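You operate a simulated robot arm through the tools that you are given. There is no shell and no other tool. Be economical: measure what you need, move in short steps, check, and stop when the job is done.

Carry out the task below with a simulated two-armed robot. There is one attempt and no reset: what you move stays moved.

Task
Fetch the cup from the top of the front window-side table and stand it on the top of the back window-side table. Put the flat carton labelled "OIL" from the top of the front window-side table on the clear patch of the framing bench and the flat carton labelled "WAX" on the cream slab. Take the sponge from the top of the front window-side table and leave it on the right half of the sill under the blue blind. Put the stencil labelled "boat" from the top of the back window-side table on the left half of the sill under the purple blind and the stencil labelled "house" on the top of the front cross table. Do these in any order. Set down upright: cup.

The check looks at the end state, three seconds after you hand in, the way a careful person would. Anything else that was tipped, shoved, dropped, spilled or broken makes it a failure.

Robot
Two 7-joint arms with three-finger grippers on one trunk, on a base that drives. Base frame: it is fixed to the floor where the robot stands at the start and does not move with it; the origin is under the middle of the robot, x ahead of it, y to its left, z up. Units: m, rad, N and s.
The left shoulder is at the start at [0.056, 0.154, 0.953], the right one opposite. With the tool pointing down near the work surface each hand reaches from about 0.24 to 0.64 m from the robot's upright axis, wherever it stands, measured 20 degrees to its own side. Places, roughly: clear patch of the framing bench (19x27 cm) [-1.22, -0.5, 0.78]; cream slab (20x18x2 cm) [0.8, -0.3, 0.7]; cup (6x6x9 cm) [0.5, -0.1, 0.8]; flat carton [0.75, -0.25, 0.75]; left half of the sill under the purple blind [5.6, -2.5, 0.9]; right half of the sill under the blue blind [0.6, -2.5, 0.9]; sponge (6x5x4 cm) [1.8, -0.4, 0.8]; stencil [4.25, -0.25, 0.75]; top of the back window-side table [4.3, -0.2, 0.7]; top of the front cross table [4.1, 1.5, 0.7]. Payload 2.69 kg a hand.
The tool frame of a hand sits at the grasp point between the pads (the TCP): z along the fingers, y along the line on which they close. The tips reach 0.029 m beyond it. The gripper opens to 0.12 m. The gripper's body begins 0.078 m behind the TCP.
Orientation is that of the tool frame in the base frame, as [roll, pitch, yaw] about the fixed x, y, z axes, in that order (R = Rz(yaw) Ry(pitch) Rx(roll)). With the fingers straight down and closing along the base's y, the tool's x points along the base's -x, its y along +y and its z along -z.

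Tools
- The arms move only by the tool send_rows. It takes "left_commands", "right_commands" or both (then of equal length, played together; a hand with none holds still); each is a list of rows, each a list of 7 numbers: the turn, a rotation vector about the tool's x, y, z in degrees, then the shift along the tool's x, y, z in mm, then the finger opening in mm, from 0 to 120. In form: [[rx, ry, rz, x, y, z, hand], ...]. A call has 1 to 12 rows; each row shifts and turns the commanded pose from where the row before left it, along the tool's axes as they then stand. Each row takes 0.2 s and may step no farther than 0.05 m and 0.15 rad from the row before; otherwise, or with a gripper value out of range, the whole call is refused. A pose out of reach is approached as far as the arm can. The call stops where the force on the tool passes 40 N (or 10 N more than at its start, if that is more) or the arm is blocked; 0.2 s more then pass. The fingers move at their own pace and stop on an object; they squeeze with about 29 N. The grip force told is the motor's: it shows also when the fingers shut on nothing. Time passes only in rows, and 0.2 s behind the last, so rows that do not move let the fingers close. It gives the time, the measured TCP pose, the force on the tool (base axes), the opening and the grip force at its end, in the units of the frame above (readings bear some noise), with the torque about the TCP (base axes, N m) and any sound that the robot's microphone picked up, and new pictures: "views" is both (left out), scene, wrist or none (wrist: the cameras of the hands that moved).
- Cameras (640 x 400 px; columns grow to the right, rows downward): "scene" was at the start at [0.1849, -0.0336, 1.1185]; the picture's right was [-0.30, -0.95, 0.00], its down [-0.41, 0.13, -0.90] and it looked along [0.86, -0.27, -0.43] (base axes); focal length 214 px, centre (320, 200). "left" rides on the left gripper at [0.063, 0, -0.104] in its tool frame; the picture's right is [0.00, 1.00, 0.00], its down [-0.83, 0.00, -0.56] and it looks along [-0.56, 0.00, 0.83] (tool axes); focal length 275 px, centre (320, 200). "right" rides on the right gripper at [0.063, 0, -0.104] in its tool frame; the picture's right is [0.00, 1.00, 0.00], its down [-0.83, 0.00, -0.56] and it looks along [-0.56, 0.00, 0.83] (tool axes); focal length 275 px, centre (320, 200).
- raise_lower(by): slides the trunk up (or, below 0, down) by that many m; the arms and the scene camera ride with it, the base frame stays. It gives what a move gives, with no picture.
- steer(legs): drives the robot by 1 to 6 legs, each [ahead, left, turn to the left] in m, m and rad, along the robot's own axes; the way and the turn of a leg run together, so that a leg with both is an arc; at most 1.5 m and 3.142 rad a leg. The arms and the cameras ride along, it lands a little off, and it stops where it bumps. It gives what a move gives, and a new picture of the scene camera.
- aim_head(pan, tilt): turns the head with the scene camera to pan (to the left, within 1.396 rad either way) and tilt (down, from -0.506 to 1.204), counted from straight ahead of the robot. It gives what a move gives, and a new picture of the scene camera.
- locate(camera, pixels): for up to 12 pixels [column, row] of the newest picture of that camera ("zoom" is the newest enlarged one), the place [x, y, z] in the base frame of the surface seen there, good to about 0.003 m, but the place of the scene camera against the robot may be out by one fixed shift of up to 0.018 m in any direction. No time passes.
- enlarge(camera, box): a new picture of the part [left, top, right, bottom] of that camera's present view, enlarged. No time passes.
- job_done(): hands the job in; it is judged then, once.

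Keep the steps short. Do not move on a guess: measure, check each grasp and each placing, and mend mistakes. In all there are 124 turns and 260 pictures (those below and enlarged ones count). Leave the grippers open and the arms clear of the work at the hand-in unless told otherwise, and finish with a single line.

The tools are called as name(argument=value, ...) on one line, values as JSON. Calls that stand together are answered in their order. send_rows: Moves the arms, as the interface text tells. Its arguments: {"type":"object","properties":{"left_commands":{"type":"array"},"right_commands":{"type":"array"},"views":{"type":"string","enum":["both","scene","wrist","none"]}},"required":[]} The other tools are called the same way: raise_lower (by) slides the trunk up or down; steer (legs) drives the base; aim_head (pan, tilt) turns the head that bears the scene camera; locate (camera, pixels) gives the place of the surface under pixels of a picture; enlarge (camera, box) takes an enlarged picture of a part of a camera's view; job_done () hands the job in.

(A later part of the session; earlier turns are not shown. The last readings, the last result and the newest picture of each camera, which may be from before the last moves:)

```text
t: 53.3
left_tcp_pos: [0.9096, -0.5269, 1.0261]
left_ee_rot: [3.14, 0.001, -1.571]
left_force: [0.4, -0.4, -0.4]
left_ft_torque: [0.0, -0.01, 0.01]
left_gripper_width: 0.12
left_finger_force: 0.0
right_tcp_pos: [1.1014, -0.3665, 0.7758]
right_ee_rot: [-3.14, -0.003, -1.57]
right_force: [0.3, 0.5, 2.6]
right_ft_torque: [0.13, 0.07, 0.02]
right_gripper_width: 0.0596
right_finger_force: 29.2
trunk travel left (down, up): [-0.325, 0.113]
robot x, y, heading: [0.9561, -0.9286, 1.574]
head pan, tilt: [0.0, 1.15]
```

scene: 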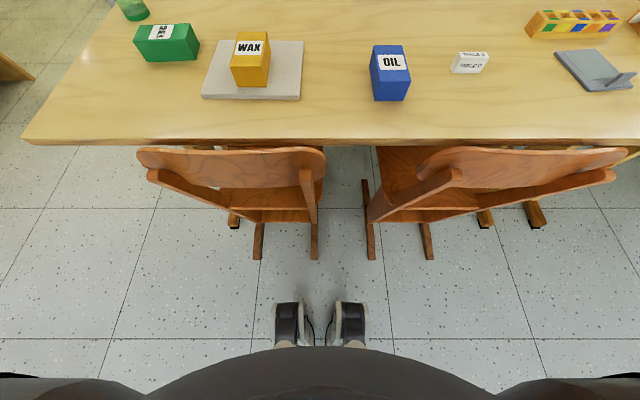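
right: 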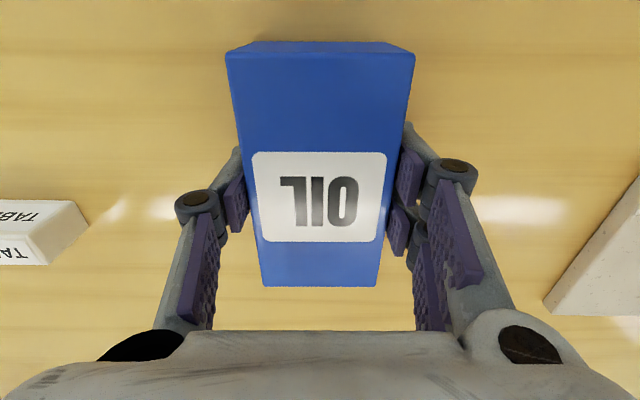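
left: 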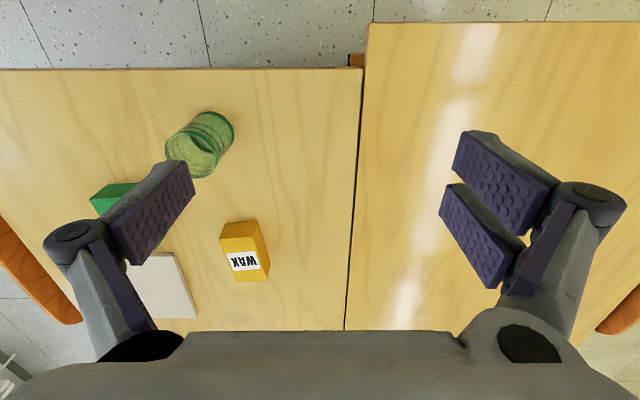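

OIL is gripped at 0.0596. I'll lift it to about 0.96 and pull it in a little.

send_rows(right_commands=[[0, 0, 0, 0, 0, -8, 0], [0, 0, 0, 0, 0, -20, 0], [0, 0, 0, 0, 0, -40, 0], [0, 0, 0, 0, 0, -40, 0], [0, 0, 0, 20, -20, -35, 0], [0, 0, 0, 30, 0, -30, 0], [0, 0, 0, 30, 0, 0, 0]], views="wrist")

aim_head(pan=-0.6, tilt=0.6)

```text
t: 54.9
left_tcp_pos: [0.91, -0.5263, 1.0244]
left_ee_rot: [3.142, 0.0, -1.571]
left_force: [-0.6, 0.4, 0.1]
left_ft_torque: [-0.01, -0.04, -0.03]
left_gripper_width: 0.12
left_finger_force: 0.0
right_tcp_pos: [1.123, -0.4467, 0.9505]
right_ee_rot: [-3.14, 0.0, -1.57]
right_force: [-1.0, 0.0, -1.7]
right_ft_torque: [0.01, 0.03, 0.0]
right_gripper_width: 0.0595
right_finger_force: 29.0
trunk travel left (down, up): [-0.325, 0.113]
robot x, y, heading: [0.9583, -0.931, 1.57]
head pan, tilt: [0.0, 1.15]
```

right: 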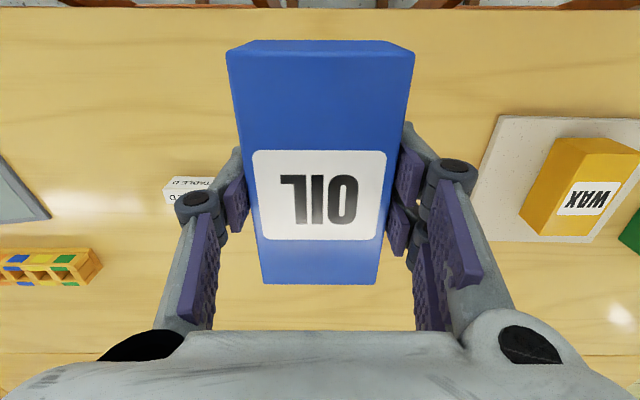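

```text
t: 55.9
left_tcp_pos: [0.9094, -0.5267, 1.0246]
left_ee_rot: [3.141, -0.001, -1.57]
left_force: [0.1, 0.7, 0.0]
left_ft_torque: [-0.04, -0.01, -0.02]
left_gripper_width: 0.1199
left_finger_force: 0.0
right_tcp_pos: [1.1208, -0.446, 0.9481]
right_ee_rot: [-3.14, -0.002, -1.572]
right_force: [-0.2, 0.2, -1.0]
right_ft_torque: [-0.01, -0.03, -0.02]
right_gripper_width: 0.0593
right_finger_force: 29.3
trunk travel left (down, up): [-0.325, 0.113]
robot x, y, heading: [0.9606, -0.9307, 1.575]
head pan, tilt: [-0.6, 0.6]
```

scene: 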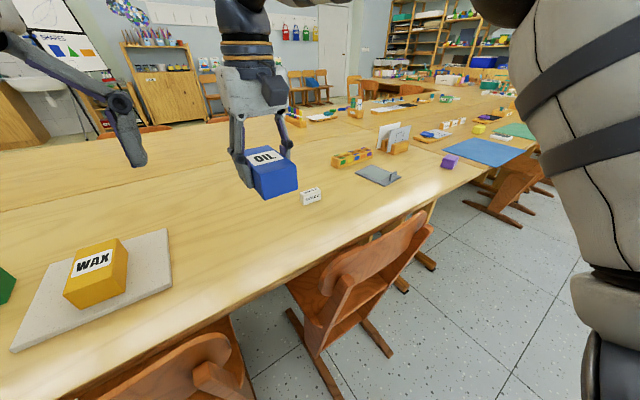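

OIL is held. I'll locate the purple block, which looks like the sponge, and the things around it.

locate(camera="scene", pixels=[[450, 157], [443, 166], [455, 168], [399, 180], [362, 178], [432, 200], [484, 152], [445, 150], [400, 147], [350, 158]])

enlarge(camera="scene", box=[320, 60, 560, 210])

```text
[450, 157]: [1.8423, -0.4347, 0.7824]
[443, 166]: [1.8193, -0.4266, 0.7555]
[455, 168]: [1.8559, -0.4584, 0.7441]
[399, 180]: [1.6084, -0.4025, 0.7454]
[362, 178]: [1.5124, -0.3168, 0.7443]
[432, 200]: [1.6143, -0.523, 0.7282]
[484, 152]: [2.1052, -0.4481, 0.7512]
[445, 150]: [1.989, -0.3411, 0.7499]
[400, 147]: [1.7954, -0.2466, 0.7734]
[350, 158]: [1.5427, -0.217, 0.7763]
```

```text
2.67 times, centred on (440, 135) of scene
```

zoom: 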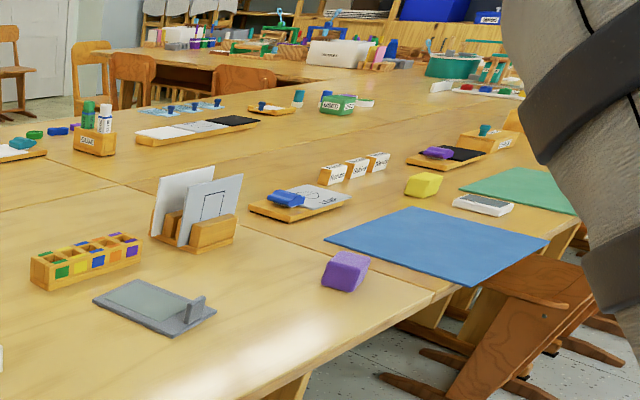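

The purple block at (1.84,-0.435) is the sponge. I'll check the third chair's place before driving there.

locate(camera="scene", pixels=[[499, 168], [527, 160], [550, 185], [500, 200], [523, 226], [465, 205], [430, 265], [385, 355], [490, 215]])

enlarge(camera="scene", box=[400, 130, 580, 240])

```text
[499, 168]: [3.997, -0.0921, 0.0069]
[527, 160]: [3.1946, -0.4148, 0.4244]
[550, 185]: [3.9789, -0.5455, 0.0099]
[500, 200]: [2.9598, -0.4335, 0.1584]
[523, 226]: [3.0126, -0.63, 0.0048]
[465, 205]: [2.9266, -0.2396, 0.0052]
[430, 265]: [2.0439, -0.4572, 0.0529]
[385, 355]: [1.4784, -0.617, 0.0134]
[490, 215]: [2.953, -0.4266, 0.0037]
```

```text
3.56 times, centred on (490, 185) of scene
```

zoom: 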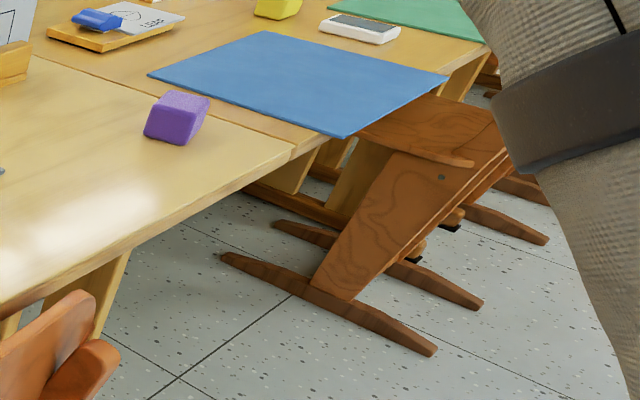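

The way is clear. I'll drive 0.97 right.

steer(legs=[[0, -0.97, 0]])

send_rows(left_commands=[[0, 0, 0, -20, 0, 40, 120], [0, 0, 0, -20, 10, 40, 120], [0, 0, 0, -20, 10, 20, 120]], views="wrist")

```text
t: 63.7
left_tcp_pos: [1.8805, -0.5284, 1.0258]
left_ee_rot: [3.141, -0.001, -1.573]
left_force: [0.5, 0.2, 0.0]
left_ft_torque: [0.0, -0.03, 0.0]
left_gripper_width: 0.1201
left_finger_force: 0.0
right_tcp_pos: [2.0917, -0.4479, 0.9484]
right_ee_rot: [3.142, -0.003, -1.572]
right_force: [-0.1, 0.0, -2.0]
right_ft_torque: [0.03, -0.02, 0.01]
right_gripper_width: 0.0599
right_finger_force: 29.1
trunk travel left (down, up): [-0.325, 0.113]
robot x, y, heading: [1.9285, -0.9323, 1.566]
head pan, tilt: [-0.6, 0.6]
```

scene: 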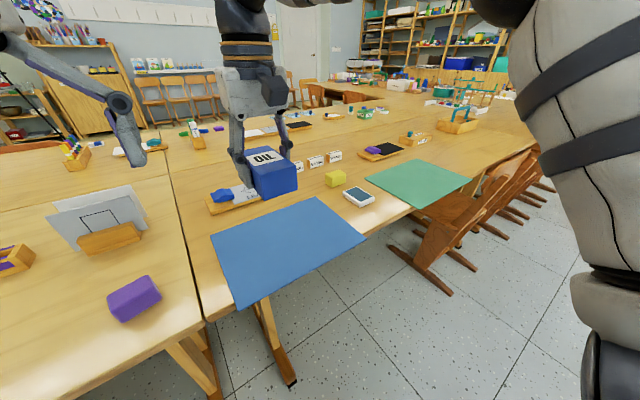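

```text
t: 64.5
left_tcp_pos: [1.8603, -0.4671, 0.9245]
left_ee_rot: [-3.141, -0.001, -1.575]
left_force: [0.7, -0.2, -0.5]
left_ft_torque: [0.0, -0.03, 0.01]
left_gripper_width: 0.1202
left_finger_force: 0.0
right_tcp_pos: [2.0928, -0.4486, 0.9475]
right_ee_rot: [-3.141, -0.002, -1.571]
right_force: [0.8, -0.7, -1.4]
right_ft_torque: [-0.01, 0.0, 0.05]
right_gripper_width: 0.0596
right_finger_force: 29.0
trunk travel left (down, up): [-0.325, 0.113]
robot x, y, heading: [1.9284, -0.9324, 1.565]
head pan, tilt: [-0.6, 0.6]
```

left: 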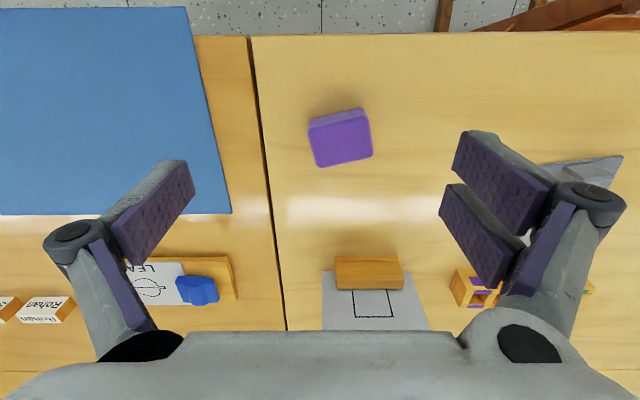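

locate(camera="left", pixels=[[311, 124], [362, 114], [371, 157], [322, 165], [342, 140], [280, 150], [370, 270], [334, 115]])

```text
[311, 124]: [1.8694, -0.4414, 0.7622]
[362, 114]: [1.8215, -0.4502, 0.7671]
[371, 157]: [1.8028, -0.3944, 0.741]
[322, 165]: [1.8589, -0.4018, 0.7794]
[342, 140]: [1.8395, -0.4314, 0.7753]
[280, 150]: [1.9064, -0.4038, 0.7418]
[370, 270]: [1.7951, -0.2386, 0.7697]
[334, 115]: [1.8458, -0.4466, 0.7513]
```

The sponge's centre is (1.839,-0.425), yaw about +11°. I'll align, lower to z≈0.774 and close.

send_rows(left_commands=[[0, 0, 0, -42, 21, 0, 120], [0, 0, -5.5, 0, 0, 40, 120], [0, 0, -5.5, 0, 0, 40, 120], [0, 0, 0, 0, 0, 40, 120], [0, 0, 0, 0, 0, 30, 120], [0, 0, 0, 0, 0, 0, 120]], views="wrist")

```text
t: 65.9
left_tcp_pos: [1.8402, -0.424, 0.7746]
left_ee_rot: [3.141, 0.0, -1.378]
left_force: [-0.4, 0.0, -0.8]
left_ft_torque: [-0.03, 0.01, -0.01]
left_gripper_width: 0.1202
left_finger_force: 0.1
right_tcp_pos: [2.0914, -0.4482, 0.9485]
right_ee_rot: [-3.14, -0.002, -1.572]
right_force: [0.4, -0.5, -2.0]
right_ft_torque: [-0.02, -0.03, -0.02]
right_gripper_width: 0.0596
right_finger_force: 29.3
trunk travel left (down, up): [-0.325, 0.113]
robot x, y, heading: [1.9286, -0.9288, 1.565]
head pan, tilt: [-0.6, 0.6]
```

left: 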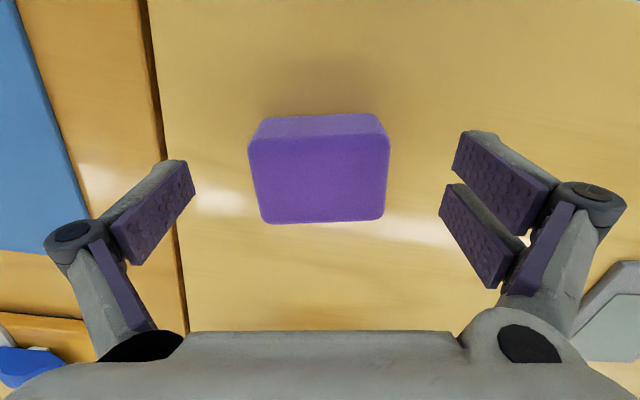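

The sponge is centred between the fingers. I'll close and lift slowly.

send_rows(left_commands=[[0, 0, 0, 0, 0, 0, 0], [0, 0, 0, 0, 0, 0, 0], [0, 0, 0, 0, 0, 0, 0], [0, 0, 0, 0, 0, 0, 0], [0, 0, 0, 0, 0, -5, 0], [0, 0, 0, 0, 0, -15, 0], [0, 0, 0, 0, 0, -40, 0], [0, 0, 5.5, 0, 0, -40, 0], [0, 0, 5.5, 20, 0, -40, 0], [0, 0, 0, 40, 0, -30, 0]], views="wrist")

```text
t: 68.1
left_tcp_pos: [1.8406, -0.4857, 0.9443]
left_ee_rot: [3.141, 0.002, -1.573]
left_force: [0.4, 0.0, 0.0]
left_ft_torque: [0.01, 0.01, 0.0]
left_gripper_width: 0.0591
left_finger_force: 29.6
right_tcp_pos: [2.0919, -0.4486, 0.9495]
right_ee_rot: [-3.141, -0.001, -1.571]
right_force: [0.4, 0.2, -1.5]
right_ft_torque: [0.0, -0.02, -0.01]
right_gripper_width: 0.0595
right_finger_force: 28.9
trunk travel left (down, up): [-0.325, 0.113]
robot x, y, heading: [1.9296, -0.933, 1.565]
head pan, tilt: [-0.6, 0.6]
```

left: 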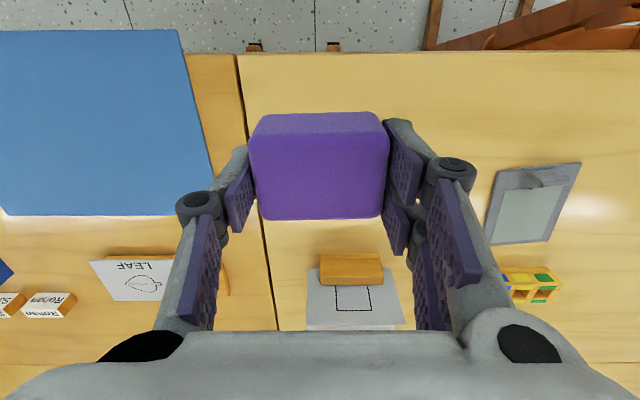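

The sponge is held. I'll back off, turn to -x, drive along the aisle, then face the window near x≈0.5.

steer(legs=[[-0.45, 0, 0], [0, 0, 1.571], [1.4, 0, 0], [0, 0, 1.571]])

aim_head(pan=0.0, tilt=0.3)

```text
t: 85.0
left_tcp_pos: [0.627, -1.8373, 0.9446]
left_ee_rot: [-3.14, 0.001, 1.592]
left_force: [-0.8, -0.5, -1.6]
left_ft_torque: [-0.01, 0.02, 0.0]
left_gripper_width: 0.0585
left_finger_force: 28.9
right_tcp_pos: [0.3767, -1.8797, 0.949]
right_ee_rot: [-3.14, -0.003, 1.59]
right_force: [0.3, -0.1, -1.1]
right_ft_torque: [0.02, 0.01, 0.01]
right_gripper_width: 0.0597
right_finger_force: 28.8
trunk travel left (down, up): [-0.325, 0.113]
robot x, y, heading: [0.5293, -1.3931, -1.551]
head pan, tilt: [-0.6, 0.6]
```

scene: 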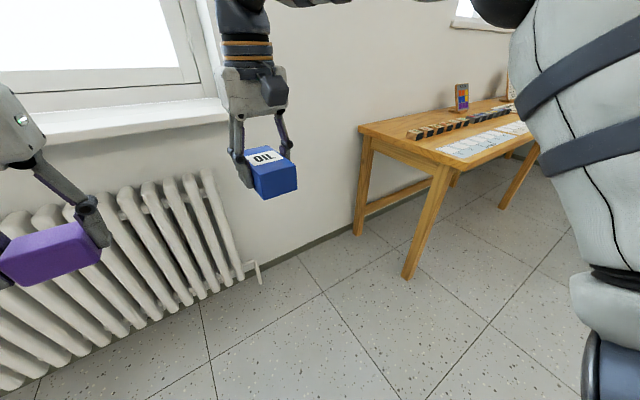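

```text
t: 86.0
left_tcp_pos: [0.6268, -1.838, 0.9443]
left_ee_rot: [-3.14, 0.0, 1.593]
left_force: [0.3, -0.7, -0.6]
left_ft_torque: [0.0, -0.01, 0.02]
left_gripper_width: 0.0588
left_finger_force: 28.9
right_tcp_pos: [0.3767, -1.8812, 0.9482]
right_ee_rot: [-3.141, -0.002, 1.592]
right_force: [0.2, 0.2, -1.2]
right_ft_torque: [0.02, 0.03, -0.01]
right_gripper_width: 0.0592
right_finger_force: 28.8
trunk travel left (down, up): [-0.325, 0.113]
robot x, y, heading: [0.5314, -1.3946, -1.551]
head pan, tilt: [0.0, 0.3]
```

scene: 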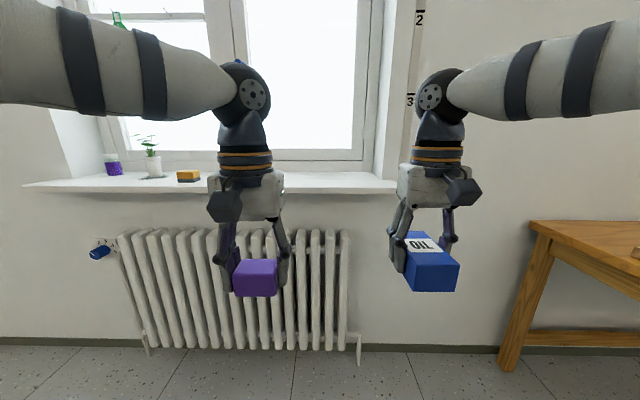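

The sill is ahead. I'll locate its front edge, ends and depth, and the small items on it.

locate(camera="scene", pixels=[[28, 186], [393, 190], [320, 190], [340, 176], [390, 182], [188, 175], [155, 175], [340, 166], [112, 170], [300, 183], [120, 180]])

aim_head(pan=0.0, tilt=-0.3)

```text
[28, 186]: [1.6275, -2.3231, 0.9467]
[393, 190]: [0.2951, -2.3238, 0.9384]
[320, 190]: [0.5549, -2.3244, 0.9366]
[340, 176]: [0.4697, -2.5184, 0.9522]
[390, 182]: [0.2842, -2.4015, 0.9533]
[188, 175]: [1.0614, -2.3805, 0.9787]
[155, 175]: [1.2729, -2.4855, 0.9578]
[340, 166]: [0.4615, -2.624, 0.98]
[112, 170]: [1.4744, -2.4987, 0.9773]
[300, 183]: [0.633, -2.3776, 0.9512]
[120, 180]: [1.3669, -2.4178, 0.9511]
```

```text
t: 87.0
left_tcp_pos: [0.6275, -1.8374, 0.9435]
left_ee_rot: [-3.141, -0.001, 1.591]
left_force: [-0.2, -0.1, -0.4]
left_ft_torque: [0.03, 0.0, 0.02]
left_gripper_width: 0.0588
left_finger_force: 28.9
right_tcp_pos: [0.377, -1.88, 0.9485]
right_ee_rot: [-3.141, -0.002, 1.592]
right_force: [0.8, -0.7, -1.7]
right_ft_torque: [-0.02, -0.04, -0.01]
right_gripper_width: 0.0595
right_finger_force: 28.7
trunk travel left (down, up): [-0.325, 0.113]
robot x, y, heading: [0.528, -1.3909, -1.551]
head pan, tilt: [0.0, -0.3]
```

scene: 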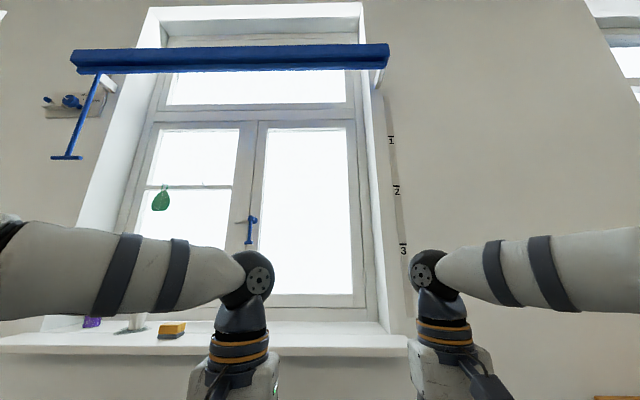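

Blue blind confirmed. The sill spans x 0.29–1.63, so the right half is x below 0.95; its top is z≈0.951 and front edge y≈-2.32. I'll draw the OIL hand back, raise the trunk 0.1, then go ahead.

send_rows(right_commands=[[0, 0, 0, 40, 0, 0, 0], [0, 0, 0, 40, 0, 0, 0], [0, 0, 0, 40, 0, 0, 0]], views="none")

raise_lower(by=0.1)

aim_head(pan=0.0, tilt=0.9)

steer(legs=[[0, 0, -0.02], [0.57, 0, 0]])

```text
t: 87.8
left_tcp_pos: [0.626, -1.8363, 0.9443]
left_ee_rot: [-3.141, 0.001, 1.591]
left_force: [-0.1, 1.3, -0.3]
left_ft_torque: [0.0, 0.01, -0.01]
left_gripper_width: 0.0587
left_finger_force: 29.2
right_tcp_pos: [0.3731, -1.7585, 0.9489]
right_ee_rot: [-3.139, -0.001, 1.59]
right_force: [-0.9, 0.0, -2.2]
right_ft_torque: [0.02, 0.04, -0.01]
right_gripper_width: 0.0594
right_finger_force: 29.1
trunk travel left (down, up): [-0.325, 0.113]
robot x, y, heading: [0.5297, -1.3931, -1.551]
head pan, tilt: [0.0, -0.3]
```

```text
t: 89.2
left_tcp_pos: [0.6272, -1.8389, 1.0433]
left_ee_rot: [-3.141, -0.001, 1.591]
left_force: [0.8, -0.4, -0.5]
left_ft_torque: [0.02, 0.04, 0.01]
left_gripper_width: 0.0586
left_finger_force: 28.9
right_tcp_pos: [0.3747, -1.7605, 1.0482]
right_ee_rot: [3.141, -0.002, 1.592]
right_force: [-0.3, -0.4, -2.7]
right_ft_torque: [0.02, 0.0, 0.0]
right_gripper_width: 0.0597
right_finger_force: 29.0
trunk travel left (down, up): [-0.425, 0.013]
robot x, y, heading: [0.5259, -1.3955, -1.553]
head pan, tilt: [0.0, -0.3]
```

```text
t: 90.6
left_tcp_pos: [0.6274, -1.8374, 1.0441]
left_ee_rot: [-3.141, 0.0, 1.591]
left_force: [0.2, -0.2, 0.1]
left_ft_torque: [0.01, 0.01, -0.03]
left_gripper_width: 0.0585
left_finger_force: 28.8
right_tcp_pos: [0.3738, -1.7606, 1.0486]
right_ee_rot: [-3.141, -0.003, 1.59]
right_force: [0.3, 0.1, -1.9]
right_ft_torque: [-0.03, 0.02, -0.02]
right_gripper_width: 0.0595
right_finger_force: 29.3
trunk travel left (down, up): [-0.425, 0.013]
robot x, y, heading: [0.5262, -1.395, -1.549]
head pan, tilt: [0.0, 0.901]
```

scene: 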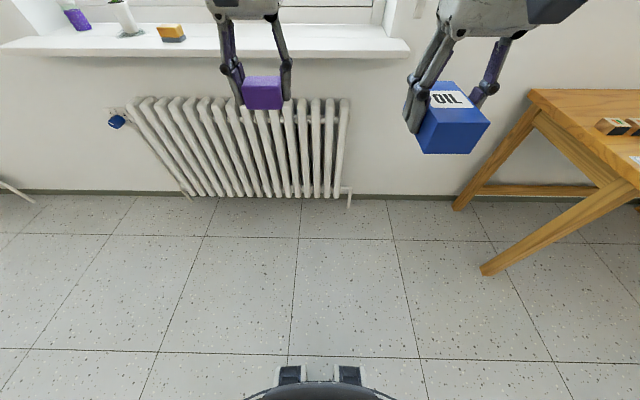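

```text
t: 94.2
left_tcp_pos: [0.6202, -2.4087, 1.0445]
left_ee_rot: [-3.141, 0.001, 1.574]
left_force: [-0.5, 0.4, 0.6]
left_ft_torque: [0.0, 0.01, 0.01]
left_gripper_width: 0.0587
left_finger_force: 29.2
right_tcp_pos: [0.3692, -2.3268, 1.0467]
right_ee_rot: [-3.141, -0.001, 1.575]
right_force: [0.5, -0.2, -2.3]
right_ft_torque: [0.01, 0.02, -0.03]
right_gripper_width: 0.0594
right_finger_force: 29.1
trunk travel left (down, up): [-0.425, 0.013]
robot x, y, heading: [0.5288, -1.9644, -1.571]
head pan, tilt: [0.0, 0.901]
```

scene: 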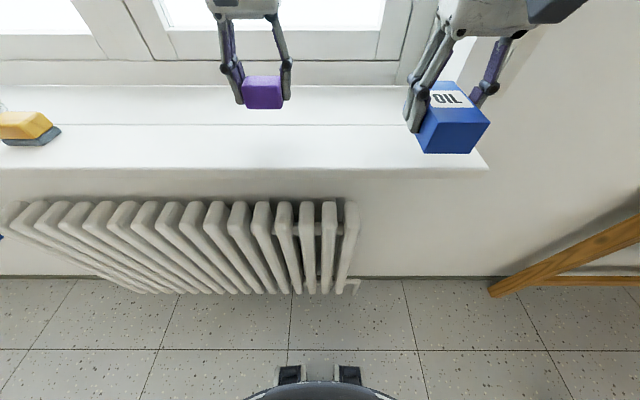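

I'll view the sill from the left camera while lowering 20 mm.

send_rows(left_commands=[[0, 0, 0, 0, 0, 20, 0]], views="wrist")

locate(camera="left", pixels=[[320, 60], [200, 100], [200, 60], [420, 100], [320, 30], [150, 150], [520, 120], [320, 300], [500, 60], [560, 150]])

```text
t: 94.6
left_tcp_pos: [0.6204, -2.4072, 1.0235]
left_ee_rot: [3.141, -0.001, 1.575]
left_force: [0.2, 0.2, -1.1]
left_ft_torque: [0.03, -0.02, 0.0]
left_gripper_width: 0.0584
left_finger_force: 29.4
right_tcp_pos: [0.3685, -2.3266, 1.0481]
right_ee_rot: [-3.138, 0.0, 1.573]
right_force: [0.6, 0.4, -1.8]
right_ft_torque: [0.01, -0.02, 0.0]
right_gripper_width: 0.0594
right_finger_force: 28.5
trunk travel left (down, up): [-0.425, 0.013]
robot x, y, heading: [0.5304, -1.9645, -1.568]
head pan, tilt: [0.0, 0.901]
```

left: 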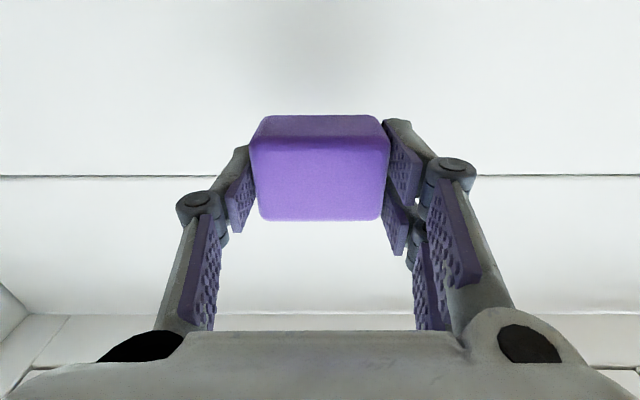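

```text
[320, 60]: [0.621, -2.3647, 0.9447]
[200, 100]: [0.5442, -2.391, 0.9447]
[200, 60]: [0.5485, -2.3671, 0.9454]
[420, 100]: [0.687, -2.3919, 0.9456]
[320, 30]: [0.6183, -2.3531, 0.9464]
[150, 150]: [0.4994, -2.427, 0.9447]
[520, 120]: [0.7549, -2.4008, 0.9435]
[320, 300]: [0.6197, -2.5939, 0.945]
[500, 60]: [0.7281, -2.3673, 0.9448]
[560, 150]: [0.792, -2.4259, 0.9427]
```

The sill top is at z 0.945. I'll lower the sponge to about 0.981 and then creep to contact.

send_rows(left_commands=[[0, 0, 0, 6, 0, 20, 0], [0, 0, 0, 0, 0, 20, 0], [0, 0, 0, 0, 0, 2, 0], [0, 0, 0, 0, 0, 2, 0], [0, 0, 0, 0, 0, 0, 0]], views="none")

```text
t: 95.8
left_tcp_pos: [0.6203, -2.4015, 0.9818]
left_ee_rot: [-3.141, 0.003, 1.575]
left_force: [1.2, -0.3, 7.8]
left_ft_torque: [-0.02, -0.09, -0.01]
left_gripper_width: 0.0585
left_finger_force: 29.8
right_tcp_pos: [0.3685, -2.325, 1.0496]
right_ee_rot: [-3.139, -0.001, 1.574]
right_force: [0.0, 0.4, -2.4]
right_ft_torque: [0.03, -0.01, 0.01]
right_gripper_width: 0.0593
right_finger_force: 29.5
trunk travel left (down, up): [-0.425, 0.013]
robot x, y, heading: [0.5274, -1.9627, -1.572]
head pan, tilt: [0.0, 0.901]
```

Contact at 7.8 N, so it rests on the sill. I'll open and rise.

send_rows(left_commands=[[0, 0, 0, 0, 0, 0, 120], [0, 0, 0, 0, 0, 0, 120], [0, 0, 0, 0, 0, 0, 120], [0, 0, 0, 0, 0, -30, 120], [0, 0, 0, 10, 0, -40, 120], [0, 0, 0, 20, 0, -20, 120]], views="both")

```text
t: 97.2
left_tcp_pos: [0.6187, -2.3711, 1.0723]
left_ee_rot: [3.142, 0.002, 1.573]
left_force: [-0.6, 0.8, 0.1]
left_ft_torque: [-0.02, 0.01, 0.0]
left_gripper_width: 0.12
left_finger_force: 0.1
right_tcp_pos: [0.3686, -2.3252, 1.0499]
right_ee_rot: [-3.139, -0.002, 1.573]
right_force: [-0.2, -0.4, -2.7]
right_ft_torque: [-0.01, 0.01, -0.01]
right_gripper_width: 0.0596
right_finger_force: 28.7
trunk travel left (down, up): [-0.425, 0.013]
robot x, y, heading: [0.5256, -1.9646, -1.569]
head pan, tilt: [0.0, 0.901]
```

scene: 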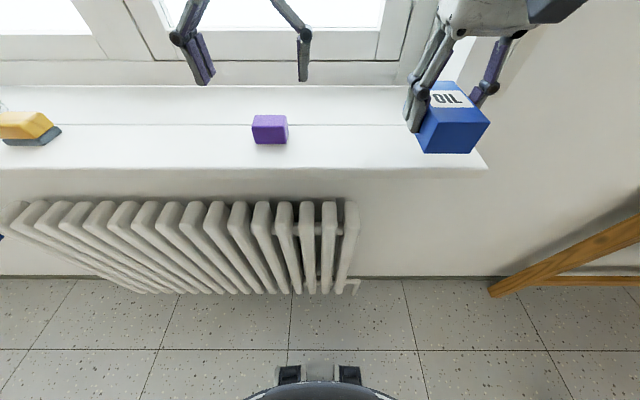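
left: 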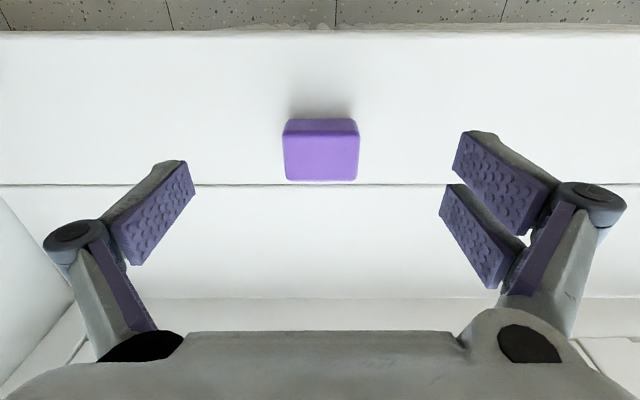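

The sponge stands on the sill. I'll back off, lower the trunk, turn to face -x and look for the framing bench.

steer(legs=[[-0.6, 0, 0], [0, 0, -1.571]])

raise_lower(by=-0.1)

aim_head(pan=-0.4, tilt=0.4)

```text
t: 104.3
left_tcp_pos: [0.119, -1.4598, 1.0703]
left_ee_rot: [3.141, -0.001, 0.012]
left_force: [0.8, 0.5, -0.6]
left_ft_torque: [-0.01, 0.0, -0.01]
left_gripper_width: 0.1198
left_finger_force: 0.1
right_tcp_pos: [0.164, -1.2092, 1.05]
right_ee_rot: [-3.14, -0.003, 0.012]
right_force: [0.0, -0.8, -1.3]
right_ft_torque: [0.02, 0.03, 0.05]
right_gripper_width: 0.0592
right_finger_force: 28.7
trunk travel left (down, up): [-0.425, 0.013]
robot x, y, heading: [0.5285, -1.3689, -3.128]
head pan, tilt: [0.0, 0.901]
```

scene: 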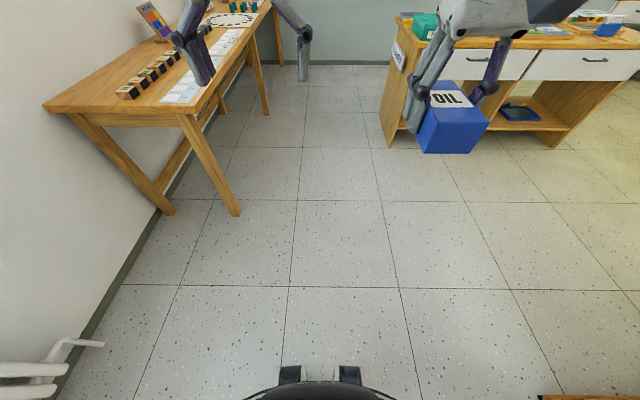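

```text
t: 105.7
left_tcp_pos: [0.1207, -1.4591, 0.9712]
left_ee_rot: [3.141, 0.002, 0.014]
left_force: [-0.3, -0.5, 0.5]
left_ft_torque: [0.02, 0.05, 0.01]
left_gripper_width: 0.1198
left_finger_force: 0.0
right_tcp_pos: [0.1646, -1.2097, 0.9481]
right_ee_rot: [-3.14, -0.001, 0.012]
right_force: [-0.9, -0.2, -2.3]
right_ft_torque: [0.01, 0.03, 0.03]
right_gripper_width: 0.0593
right_finger_force: 28.9
trunk travel left (down, up): [-0.325, 0.113]
robot x, y, heading: [0.5276, -1.3683, -3.134]
head pan, tilt: [0.0, 0.901]
```

```text
t: 106.6
left_tcp_pos: [0.1209, -1.4591, 0.9713]
left_ee_rot: [3.141, -0.001, 0.012]
left_force: [-0.7, 0.6, 0.1]
left_ft_torque: [0.0, 0.02, 0.02]
left_gripper_width: 0.1199
left_finger_force: 0.0
right_tcp_pos: [0.1633, -1.2094, 0.9495]
right_ee_rot: [-3.14, -0.002, 0.012]
right_force: [0.5, -0.5, -1.7]
right_ft_torque: [0.0, 0.01, 0.0]
right_gripper_width: 0.0595
right_finger_force: 28.4
trunk travel left (down, up): [-0.325, 0.113]
robot x, y, heading: [0.5291, -1.3666, -3.133]
head pan, tilt: [-0.4, 0.4]
```

scene: 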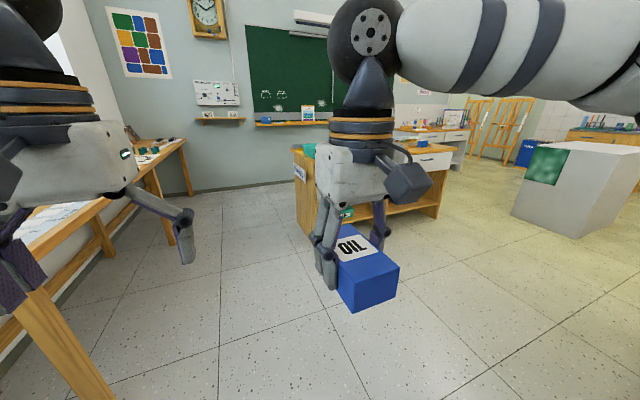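

The bench is ahead on the right. I'll drive ahead 0.7, right 0.55, and look down at it.

steer(legs=[[0.65, 0, 0], [0, -0.55, 0]])

aim_head(pan=0.0, tilt=0.5)

```text
t: 114.6
left_tcp_pos: [-0.5385, -0.9132, 0.972]
left_ee_rot: [3.139, 0.0, 0.009]
left_force: [-0.5, 0.4, -0.3]
left_ft_torque: [-0.01, -0.03, 0.02]
left_gripper_width: 0.1201
left_finger_force: 0.1
right_tcp_pos: [-0.4937, -0.6629, 0.9481]
right_ee_rot: [-3.138, -0.002, 0.009]
right_force: [0.3, -0.4, -2.6]
right_ft_torque: [-0.03, -0.01, 0.0]
right_gripper_width: 0.0596
right_finger_force: 29.3
trunk travel left (down, up): [-0.325, 0.113]
robot x, y, heading: [-0.1259, -0.8208, -3.134]
head pan, tilt: [-0.4, 0.4]
```

scene: 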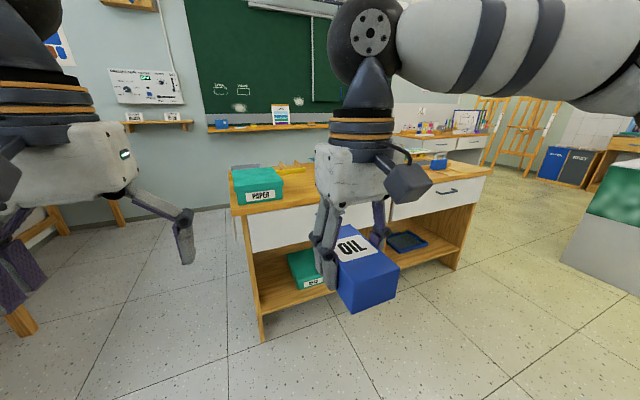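

```text
t: 115.4
left_tcp_pos: [-0.539, -0.9129, 0.971]
left_ee_rot: [-3.141, 0.0, 0.01]
left_force: [0.1, 0.1, -0.6]
left_ft_torque: [0.02, -0.03, 0.01]
left_gripper_width: 0.12
left_finger_force: 0.0
right_tcp_pos: [-0.4923, -0.6625, 0.9495]
right_ee_rot: [-3.139, -0.003, 0.01]
right_force: [-0.4, -0.4, -2.4]
right_ft_torque: [-0.02, -0.01, 0.01]
right_gripper_width: 0.0597
right_finger_force: 29.0
trunk travel left (down, up): [-0.325, 0.113]
robot x, y, heading: [-0.1318, -0.8231, -3.14]
head pan, tilt: [0.0, 0.499]
```

scene: 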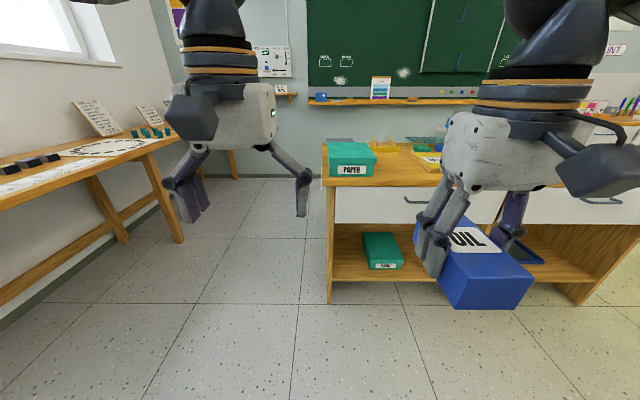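

I'll locate the bench's front edge and the things on its top.

locate(camera="scene", pixels=[[335, 187], [395, 184], [410, 165], [352, 165], [425, 148], [395, 172], [620, 190], [380, 265], [330, 300]])

enlarge(camera="scene", box=[310, 110, 640, 220])

```text
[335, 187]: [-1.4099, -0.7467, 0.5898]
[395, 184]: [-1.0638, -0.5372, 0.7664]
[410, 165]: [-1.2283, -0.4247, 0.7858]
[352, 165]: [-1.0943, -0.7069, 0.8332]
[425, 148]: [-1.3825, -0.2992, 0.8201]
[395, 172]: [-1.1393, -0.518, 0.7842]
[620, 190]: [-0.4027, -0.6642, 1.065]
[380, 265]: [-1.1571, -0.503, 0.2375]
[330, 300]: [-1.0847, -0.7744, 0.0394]
```

```text
1.94 times, centred on (475, 165) of scene
```

zoom: 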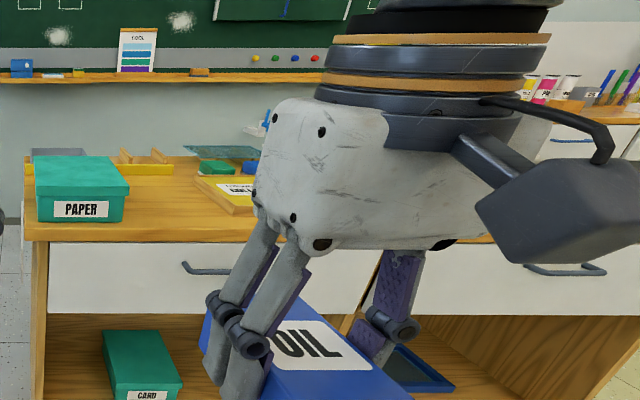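

The bench top is at z≈0.784, its front edge at x≈-1.06, and the clear patch is right of the PAPER box. I'll approach.

steer(legs=[[0, -0.17, 0], [0.45, 0, 0]])

send_rows(right_commands=[[0, 0, 0, -40, 0, 0, 0], [0, 0, 0, -40, 0, 0, 0]], views="wrist")

aim_head(pan=0.0, tilt=0.9)

```text
t: 119.7
left_tcp_pos: [-0.9833, -0.7452, 0.9719]
left_ee_rot: [3.141, -0.002, 0.006]
left_force: [-0.1, 0.0, -0.2]
left_ft_torque: [-0.02, -0.04, -0.02]
left_gripper_width: 0.12
left_finger_force: 0.1
right_tcp_pos: [-0.9375, -0.4935, 0.9493]
right_ee_rot: [-3.14, -0.001, 0.007]
right_force: [0.7, 0.2, -0.7]
right_ft_torque: [0.03, -0.03, 0.01]
right_gripper_width: 0.0597
right_finger_force: 29.1
trunk travel left (down, up): [-0.325, 0.113]
robot x, y, heading: [-0.5729, -0.6525, -3.139]
head pan, tilt: [0.0, 0.499]
```

scene: 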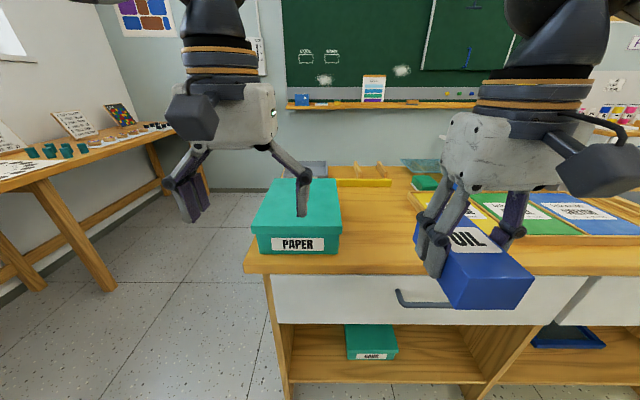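

```text
t: 120.3
left_tcp_pos: [-0.9825, -0.744, 0.972]
left_ee_rot: [3.141, 0.001, 0.007]
left_force: [-0.2, 0.0, -0.4]
left_ft_torque: [0.0, 0.01, -0.01]
left_gripper_width: 0.1201
left_finger_force: 0.0
right_tcp_pos: [-1.0182, -0.4955, 0.9485]
right_ee_rot: [-3.14, -0.001, 0.009]
right_force: [-0.6, -0.4, -1.6]
right_ft_torque: [0.03, 0.01, 0.01]
right_gripper_width: 0.0595
right_finger_force: 29.2
trunk travel left (down, up): [-0.325, 0.113]
robot x, y, heading: [-0.5722, -0.6528, -3.133]
head pan, tilt: [0.0, 0.499]
```

right: 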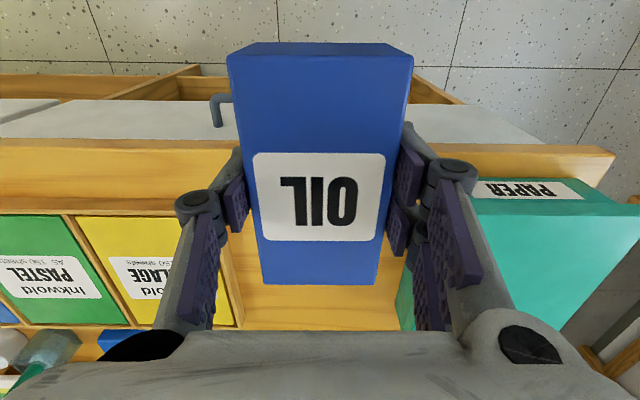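

```text
t: 121.2
left_tcp_pos: [-0.9824, -0.7437, 0.9716]
left_ee_rot: [-3.141, -0.001, 0.006]
left_force: [-0.4, -0.8, 0.1]
left_ft_torque: [-0.01, 0.0, 0.01]
left_gripper_width: 0.1199
left_finger_force: 0.0
right_tcp_pos: [-1.0173, -0.4948, 0.9497]
right_ee_rot: [-3.14, -0.001, 0.008]
right_force: [0.7, -0.4, -1.3]
right_ft_torque: [0.0, -0.02, 0.02]
right_gripper_width: 0.0596
right_finger_force: 28.8
trunk travel left (down, up): [-0.325, 0.113]
robot x, y, heading: [-0.5752, -0.6514, -3.137]
head pan, tilt: [0.0, 0.901]
```

scene: 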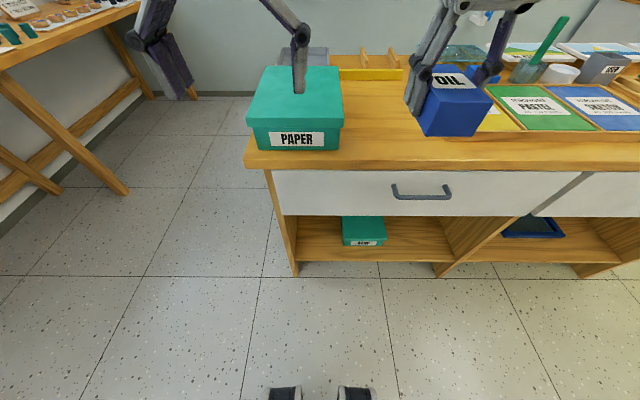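

I'll locate the patch's borders: the tray's edge, the PAPER box and the yellow thing behind.

locate(camera="right", pixels=[[238, 310], [222, 262], [398, 322], [410, 270], [320, 310], [240, 322], [320, 225], [200, 180], [325, 45]])

locate(camera="scene", pixels=[[342, 120], [370, 82], [375, 130], [405, 90], [385, 162], [514, 128], [345, 68], [400, 60]])

```text
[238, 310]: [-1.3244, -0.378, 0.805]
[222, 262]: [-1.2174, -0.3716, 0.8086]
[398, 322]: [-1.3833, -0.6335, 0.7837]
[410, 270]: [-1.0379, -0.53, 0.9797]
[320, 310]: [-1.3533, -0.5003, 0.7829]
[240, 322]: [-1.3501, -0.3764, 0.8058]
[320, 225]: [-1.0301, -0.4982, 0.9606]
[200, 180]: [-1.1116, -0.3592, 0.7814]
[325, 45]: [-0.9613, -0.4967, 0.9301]
```

```text
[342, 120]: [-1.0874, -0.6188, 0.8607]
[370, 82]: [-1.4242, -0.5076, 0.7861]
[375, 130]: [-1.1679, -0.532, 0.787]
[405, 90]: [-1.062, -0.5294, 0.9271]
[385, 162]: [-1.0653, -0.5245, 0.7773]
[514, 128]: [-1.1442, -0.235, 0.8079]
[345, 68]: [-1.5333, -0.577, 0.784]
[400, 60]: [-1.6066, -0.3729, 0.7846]
```

Patch: y -0.62 to -0.38, x -1.07 to -1.45, z 0.784. I'll go ahead 0.08, reach 0.10 further, and lower to about 0.83.

steer(legs=[[0.08, 0, 0]])

send_rows(right_commands=[[0, 0, 0, -34, 0, 0, 0], [0, 0, 0, -34, 0, 0, 0], [0, 0, 0, -34, 0, 0, 0], [0, 0, 0, 0, 0, 40, 0], [0, 0, 0, 0, 0, 40, 0], [0, 0, 0, 0, 0, 40, 0], [0, 0, 0, 0, 0, 0, 0]], views="both")

```text
t: 122.2
left_tcp_pos: [-1.0636, -0.7452, 0.9717]
left_ee_rot: [-3.141, 0.0, 0.007]
left_force: [-1.1, 0.4, -0.7]
left_ft_torque: [0.03, -0.03, 0.01]
left_gripper_width: 0.12
left_finger_force: 0.1
right_tcp_pos: [-1.0981, -0.4947, 0.9491]
right_ee_rot: [-3.138, -0.003, 0.006]
right_force: [-0.3, -0.7, -1.8]
right_ft_torque: [0.0, -0.01, 0.01]
right_gripper_width: 0.0594
right_finger_force: 29.2
trunk travel left (down, up): [-0.325, 0.113]
robot x, y, heading: [-0.6512, -0.6531, -3.136]
head pan, tilt: [0.0, 0.901]
```

scene: 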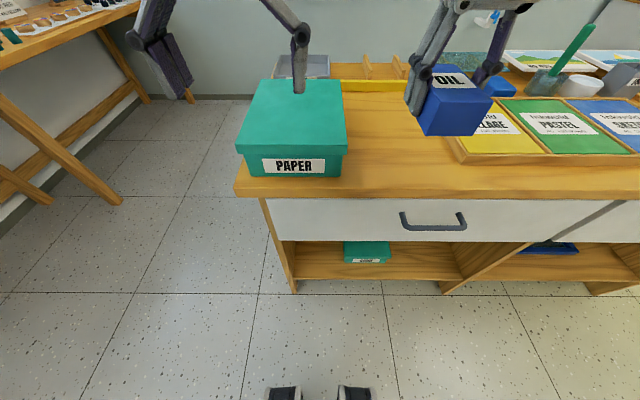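

```text
t: 123.8
left_tcp_pos: [-1.0615, -0.7448, 0.9712]
left_ee_rot: [-3.141, 0.003, 0.008]
left_force: [0.3, -0.4, -0.2]
left_ft_torque: [-0.07, -0.02, -0.01]
left_gripper_width: 0.1202
left_finger_force: 0.0
right_tcp_pos: [-1.2001, -0.496, 0.8292]
right_ee_rot: [3.141, -0.002, 0.008]
right_force: [0.2, 0.1, -2.2]
right_ft_torque: [0.03, -0.02, 0.01]
right_gripper_width: 0.0595
right_finger_force: 29.2
trunk travel left (down, up): [-0.325, 0.113]
robot x, y, heading: [-0.6524, -0.6532, -3.132]
head pan, tilt: [0.0, 0.901]
```

scene: 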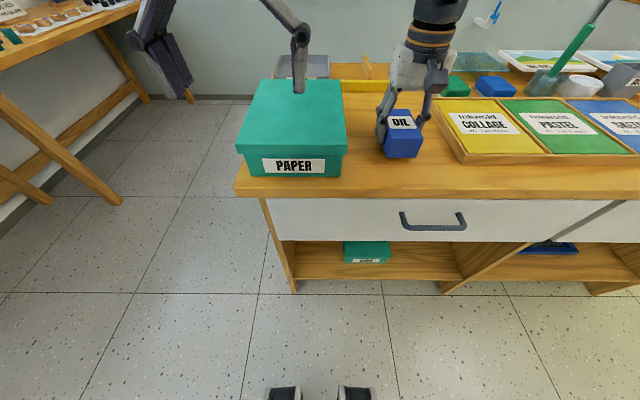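
right: 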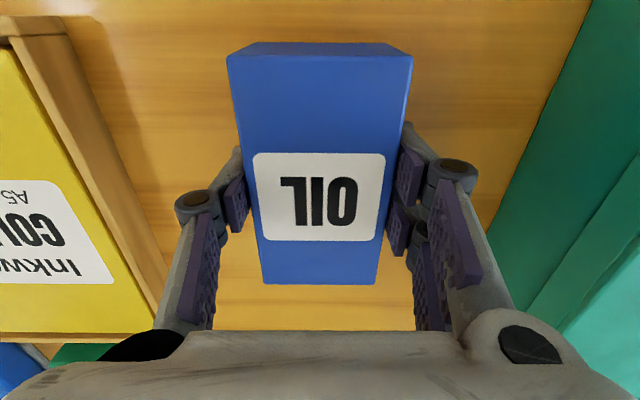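

OIL is over the patch with room on both sides. I'll creep down to contact.

send_rows(right_commands=[[0, 0, 0, 0, 0, 5, 0], [0, 0, 0, 0, 0, 3, 0], [0, 0, 0, 0, 0, 2, 0], [0, 0, 0, 0, 0, 2, 0], [0, 0, 0, 0, 0, 0, 0]], views="none")

```text
t: 125.0
left_tcp_pos: [-1.0611, -0.7462, 0.9712]
left_ee_rot: [3.141, 0.0, 0.007]
left_force: [0.5, 0.5, 0.0]
left_ft_torque: [-0.04, -0.01, -0.01]
left_gripper_width: 0.1197
left_finger_force: 0.1
right_tcp_pos: [-1.1993, -0.4966, 0.8176]
right_ee_rot: [-3.141, -0.001, 0.007]
right_force: [1.1, 0.3, 2.2]
right_ft_torque: [0.11, 0.19, -0.08]
right_gripper_width: 0.0594
right_finger_force: 29.7
trunk travel left (down, up): [-0.325, 0.113]
robot x, y, heading: [-0.6527, -0.6521, -3.135]
head pan, tilt: [0.0, 0.901]
```

Contact made. I'll open to 90 mm only and rise.

send_rows(right_commands=[[0, 0, 0, 0, 0, 0, 90], [0, 0, 0, 0, 0, 0, 90], [0, 0, 0, 0, 0, 0, 90], [0, 0, 0, 0, 0, -30, 90], [0, 0, 0, 0, 0, -45, 90], [0, 0, 0, 0, 0, -45, 90], [0, 0, 0, 30, 0, 0, 120], [0, 0, 0, 40, 0, 0, 120]], views="scene")

locate(camera="scene", pixels=[[403, 118], [403, 150]])

```text
t: 126.8
left_tcp_pos: [-1.0621, -0.7462, 0.9715]
left_ee_rot: [3.141, 0.002, 0.009]
left_force: [0.2, -0.3, 0.4]
left_ft_torque: [0.03, -0.02, -0.04]
left_gripper_width: 0.1202
left_finger_force: 0.1
right_tcp_pos: [-1.1286, -0.4958, 0.9382]
right_ee_rot: [-3.14, 0.001, 0.007]
right_force: [0.3, 0.0, 0.0]
right_ft_torque: [0.05, 0.01, -0.04]
right_gripper_width: 0.12
right_finger_force: 0.0
trunk travel left (down, up): [-0.325, 0.113]
robot x, y, heading: [-0.6547, -0.6526, -3.125]
head pan, tilt: [0.0, 0.901]
```

scene: 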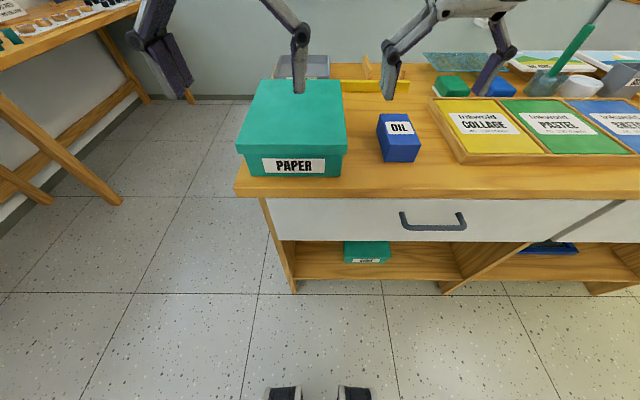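

```text
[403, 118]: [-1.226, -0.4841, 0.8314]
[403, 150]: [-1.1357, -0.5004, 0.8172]
```

OIL lies on the patch. Next the cup: I'll back off, turn round and drive to the table end, staying short of it.

steer(legs=[[-0.45, 0, 0], [0, 0, 3.135], [0, 0.7, 0]])

aim_head(pan=-0.2, tilt=0.8)

```text
t: 142.2
left_tcp_pos: [0.2088, 0.1382, 0.9712]
left_ee_rot: [-3.14, 0.002, 3.135]
left_force: [0.7, 0.0, 0.5]
left_ft_torque: [0.01, 0.01, 0.0]
left_gripper_width: 0.1201
left_finger_force: 0.1
right_tcp_pos: [0.2727, -0.1128, 0.9378]
right_ee_rot: [-3.14, -0.002, 3.136]
right_force: [-0.5, -0.1, 0.1]
right_ft_torque: [0.01, -0.01, -0.03]
right_gripper_width: 0.1203
right_finger_force: 0.2
trunk travel left (down, up): [-0.325, 0.113]
robot x, y, heading: [-0.2038, 0.0563, -0.002]
head pan, tilt: [0.0, 0.901]
```

scene: 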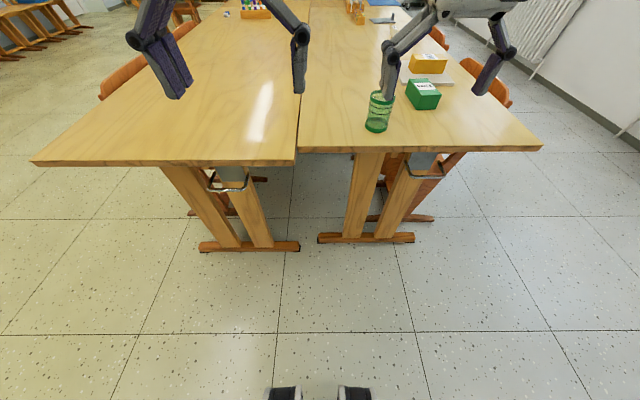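

```text
t: 143.0
left_tcp_pos: [0.2093, 0.1379, 0.9711]
left_ee_rot: [3.141, 0.0, 3.133]
left_force: [1.2, -0.3, 1.0]
left_ft_torque: [-0.01, 0.01, 0.02]
left_gripper_width: 0.1199
left_finger_force: 0.1
right_tcp_pos: [0.2734, -0.1123, 0.9364]
right_ee_rot: [-3.141, -0.002, 3.132]
right_force: [0.1, 0.6, -0.1]
right_ft_torque: [0.04, 0.03, 0.03]
right_gripper_width: 0.1199
right_finger_force: 0.0
trunk travel left (down, up): [-0.325, 0.113]
robot x, y, heading: [-0.2008, 0.0536, -0.005]
head pan, tilt: [-0.201, 0.799]
```

scene: 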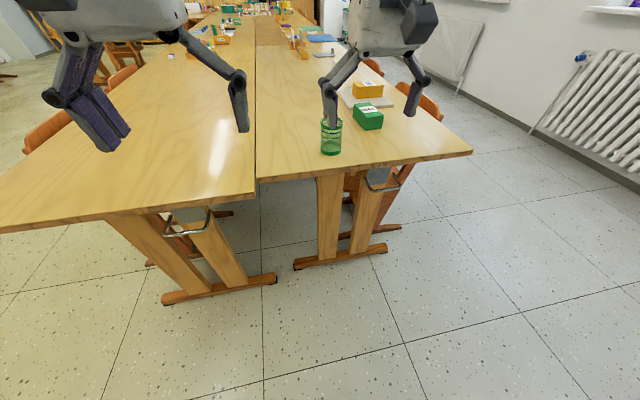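

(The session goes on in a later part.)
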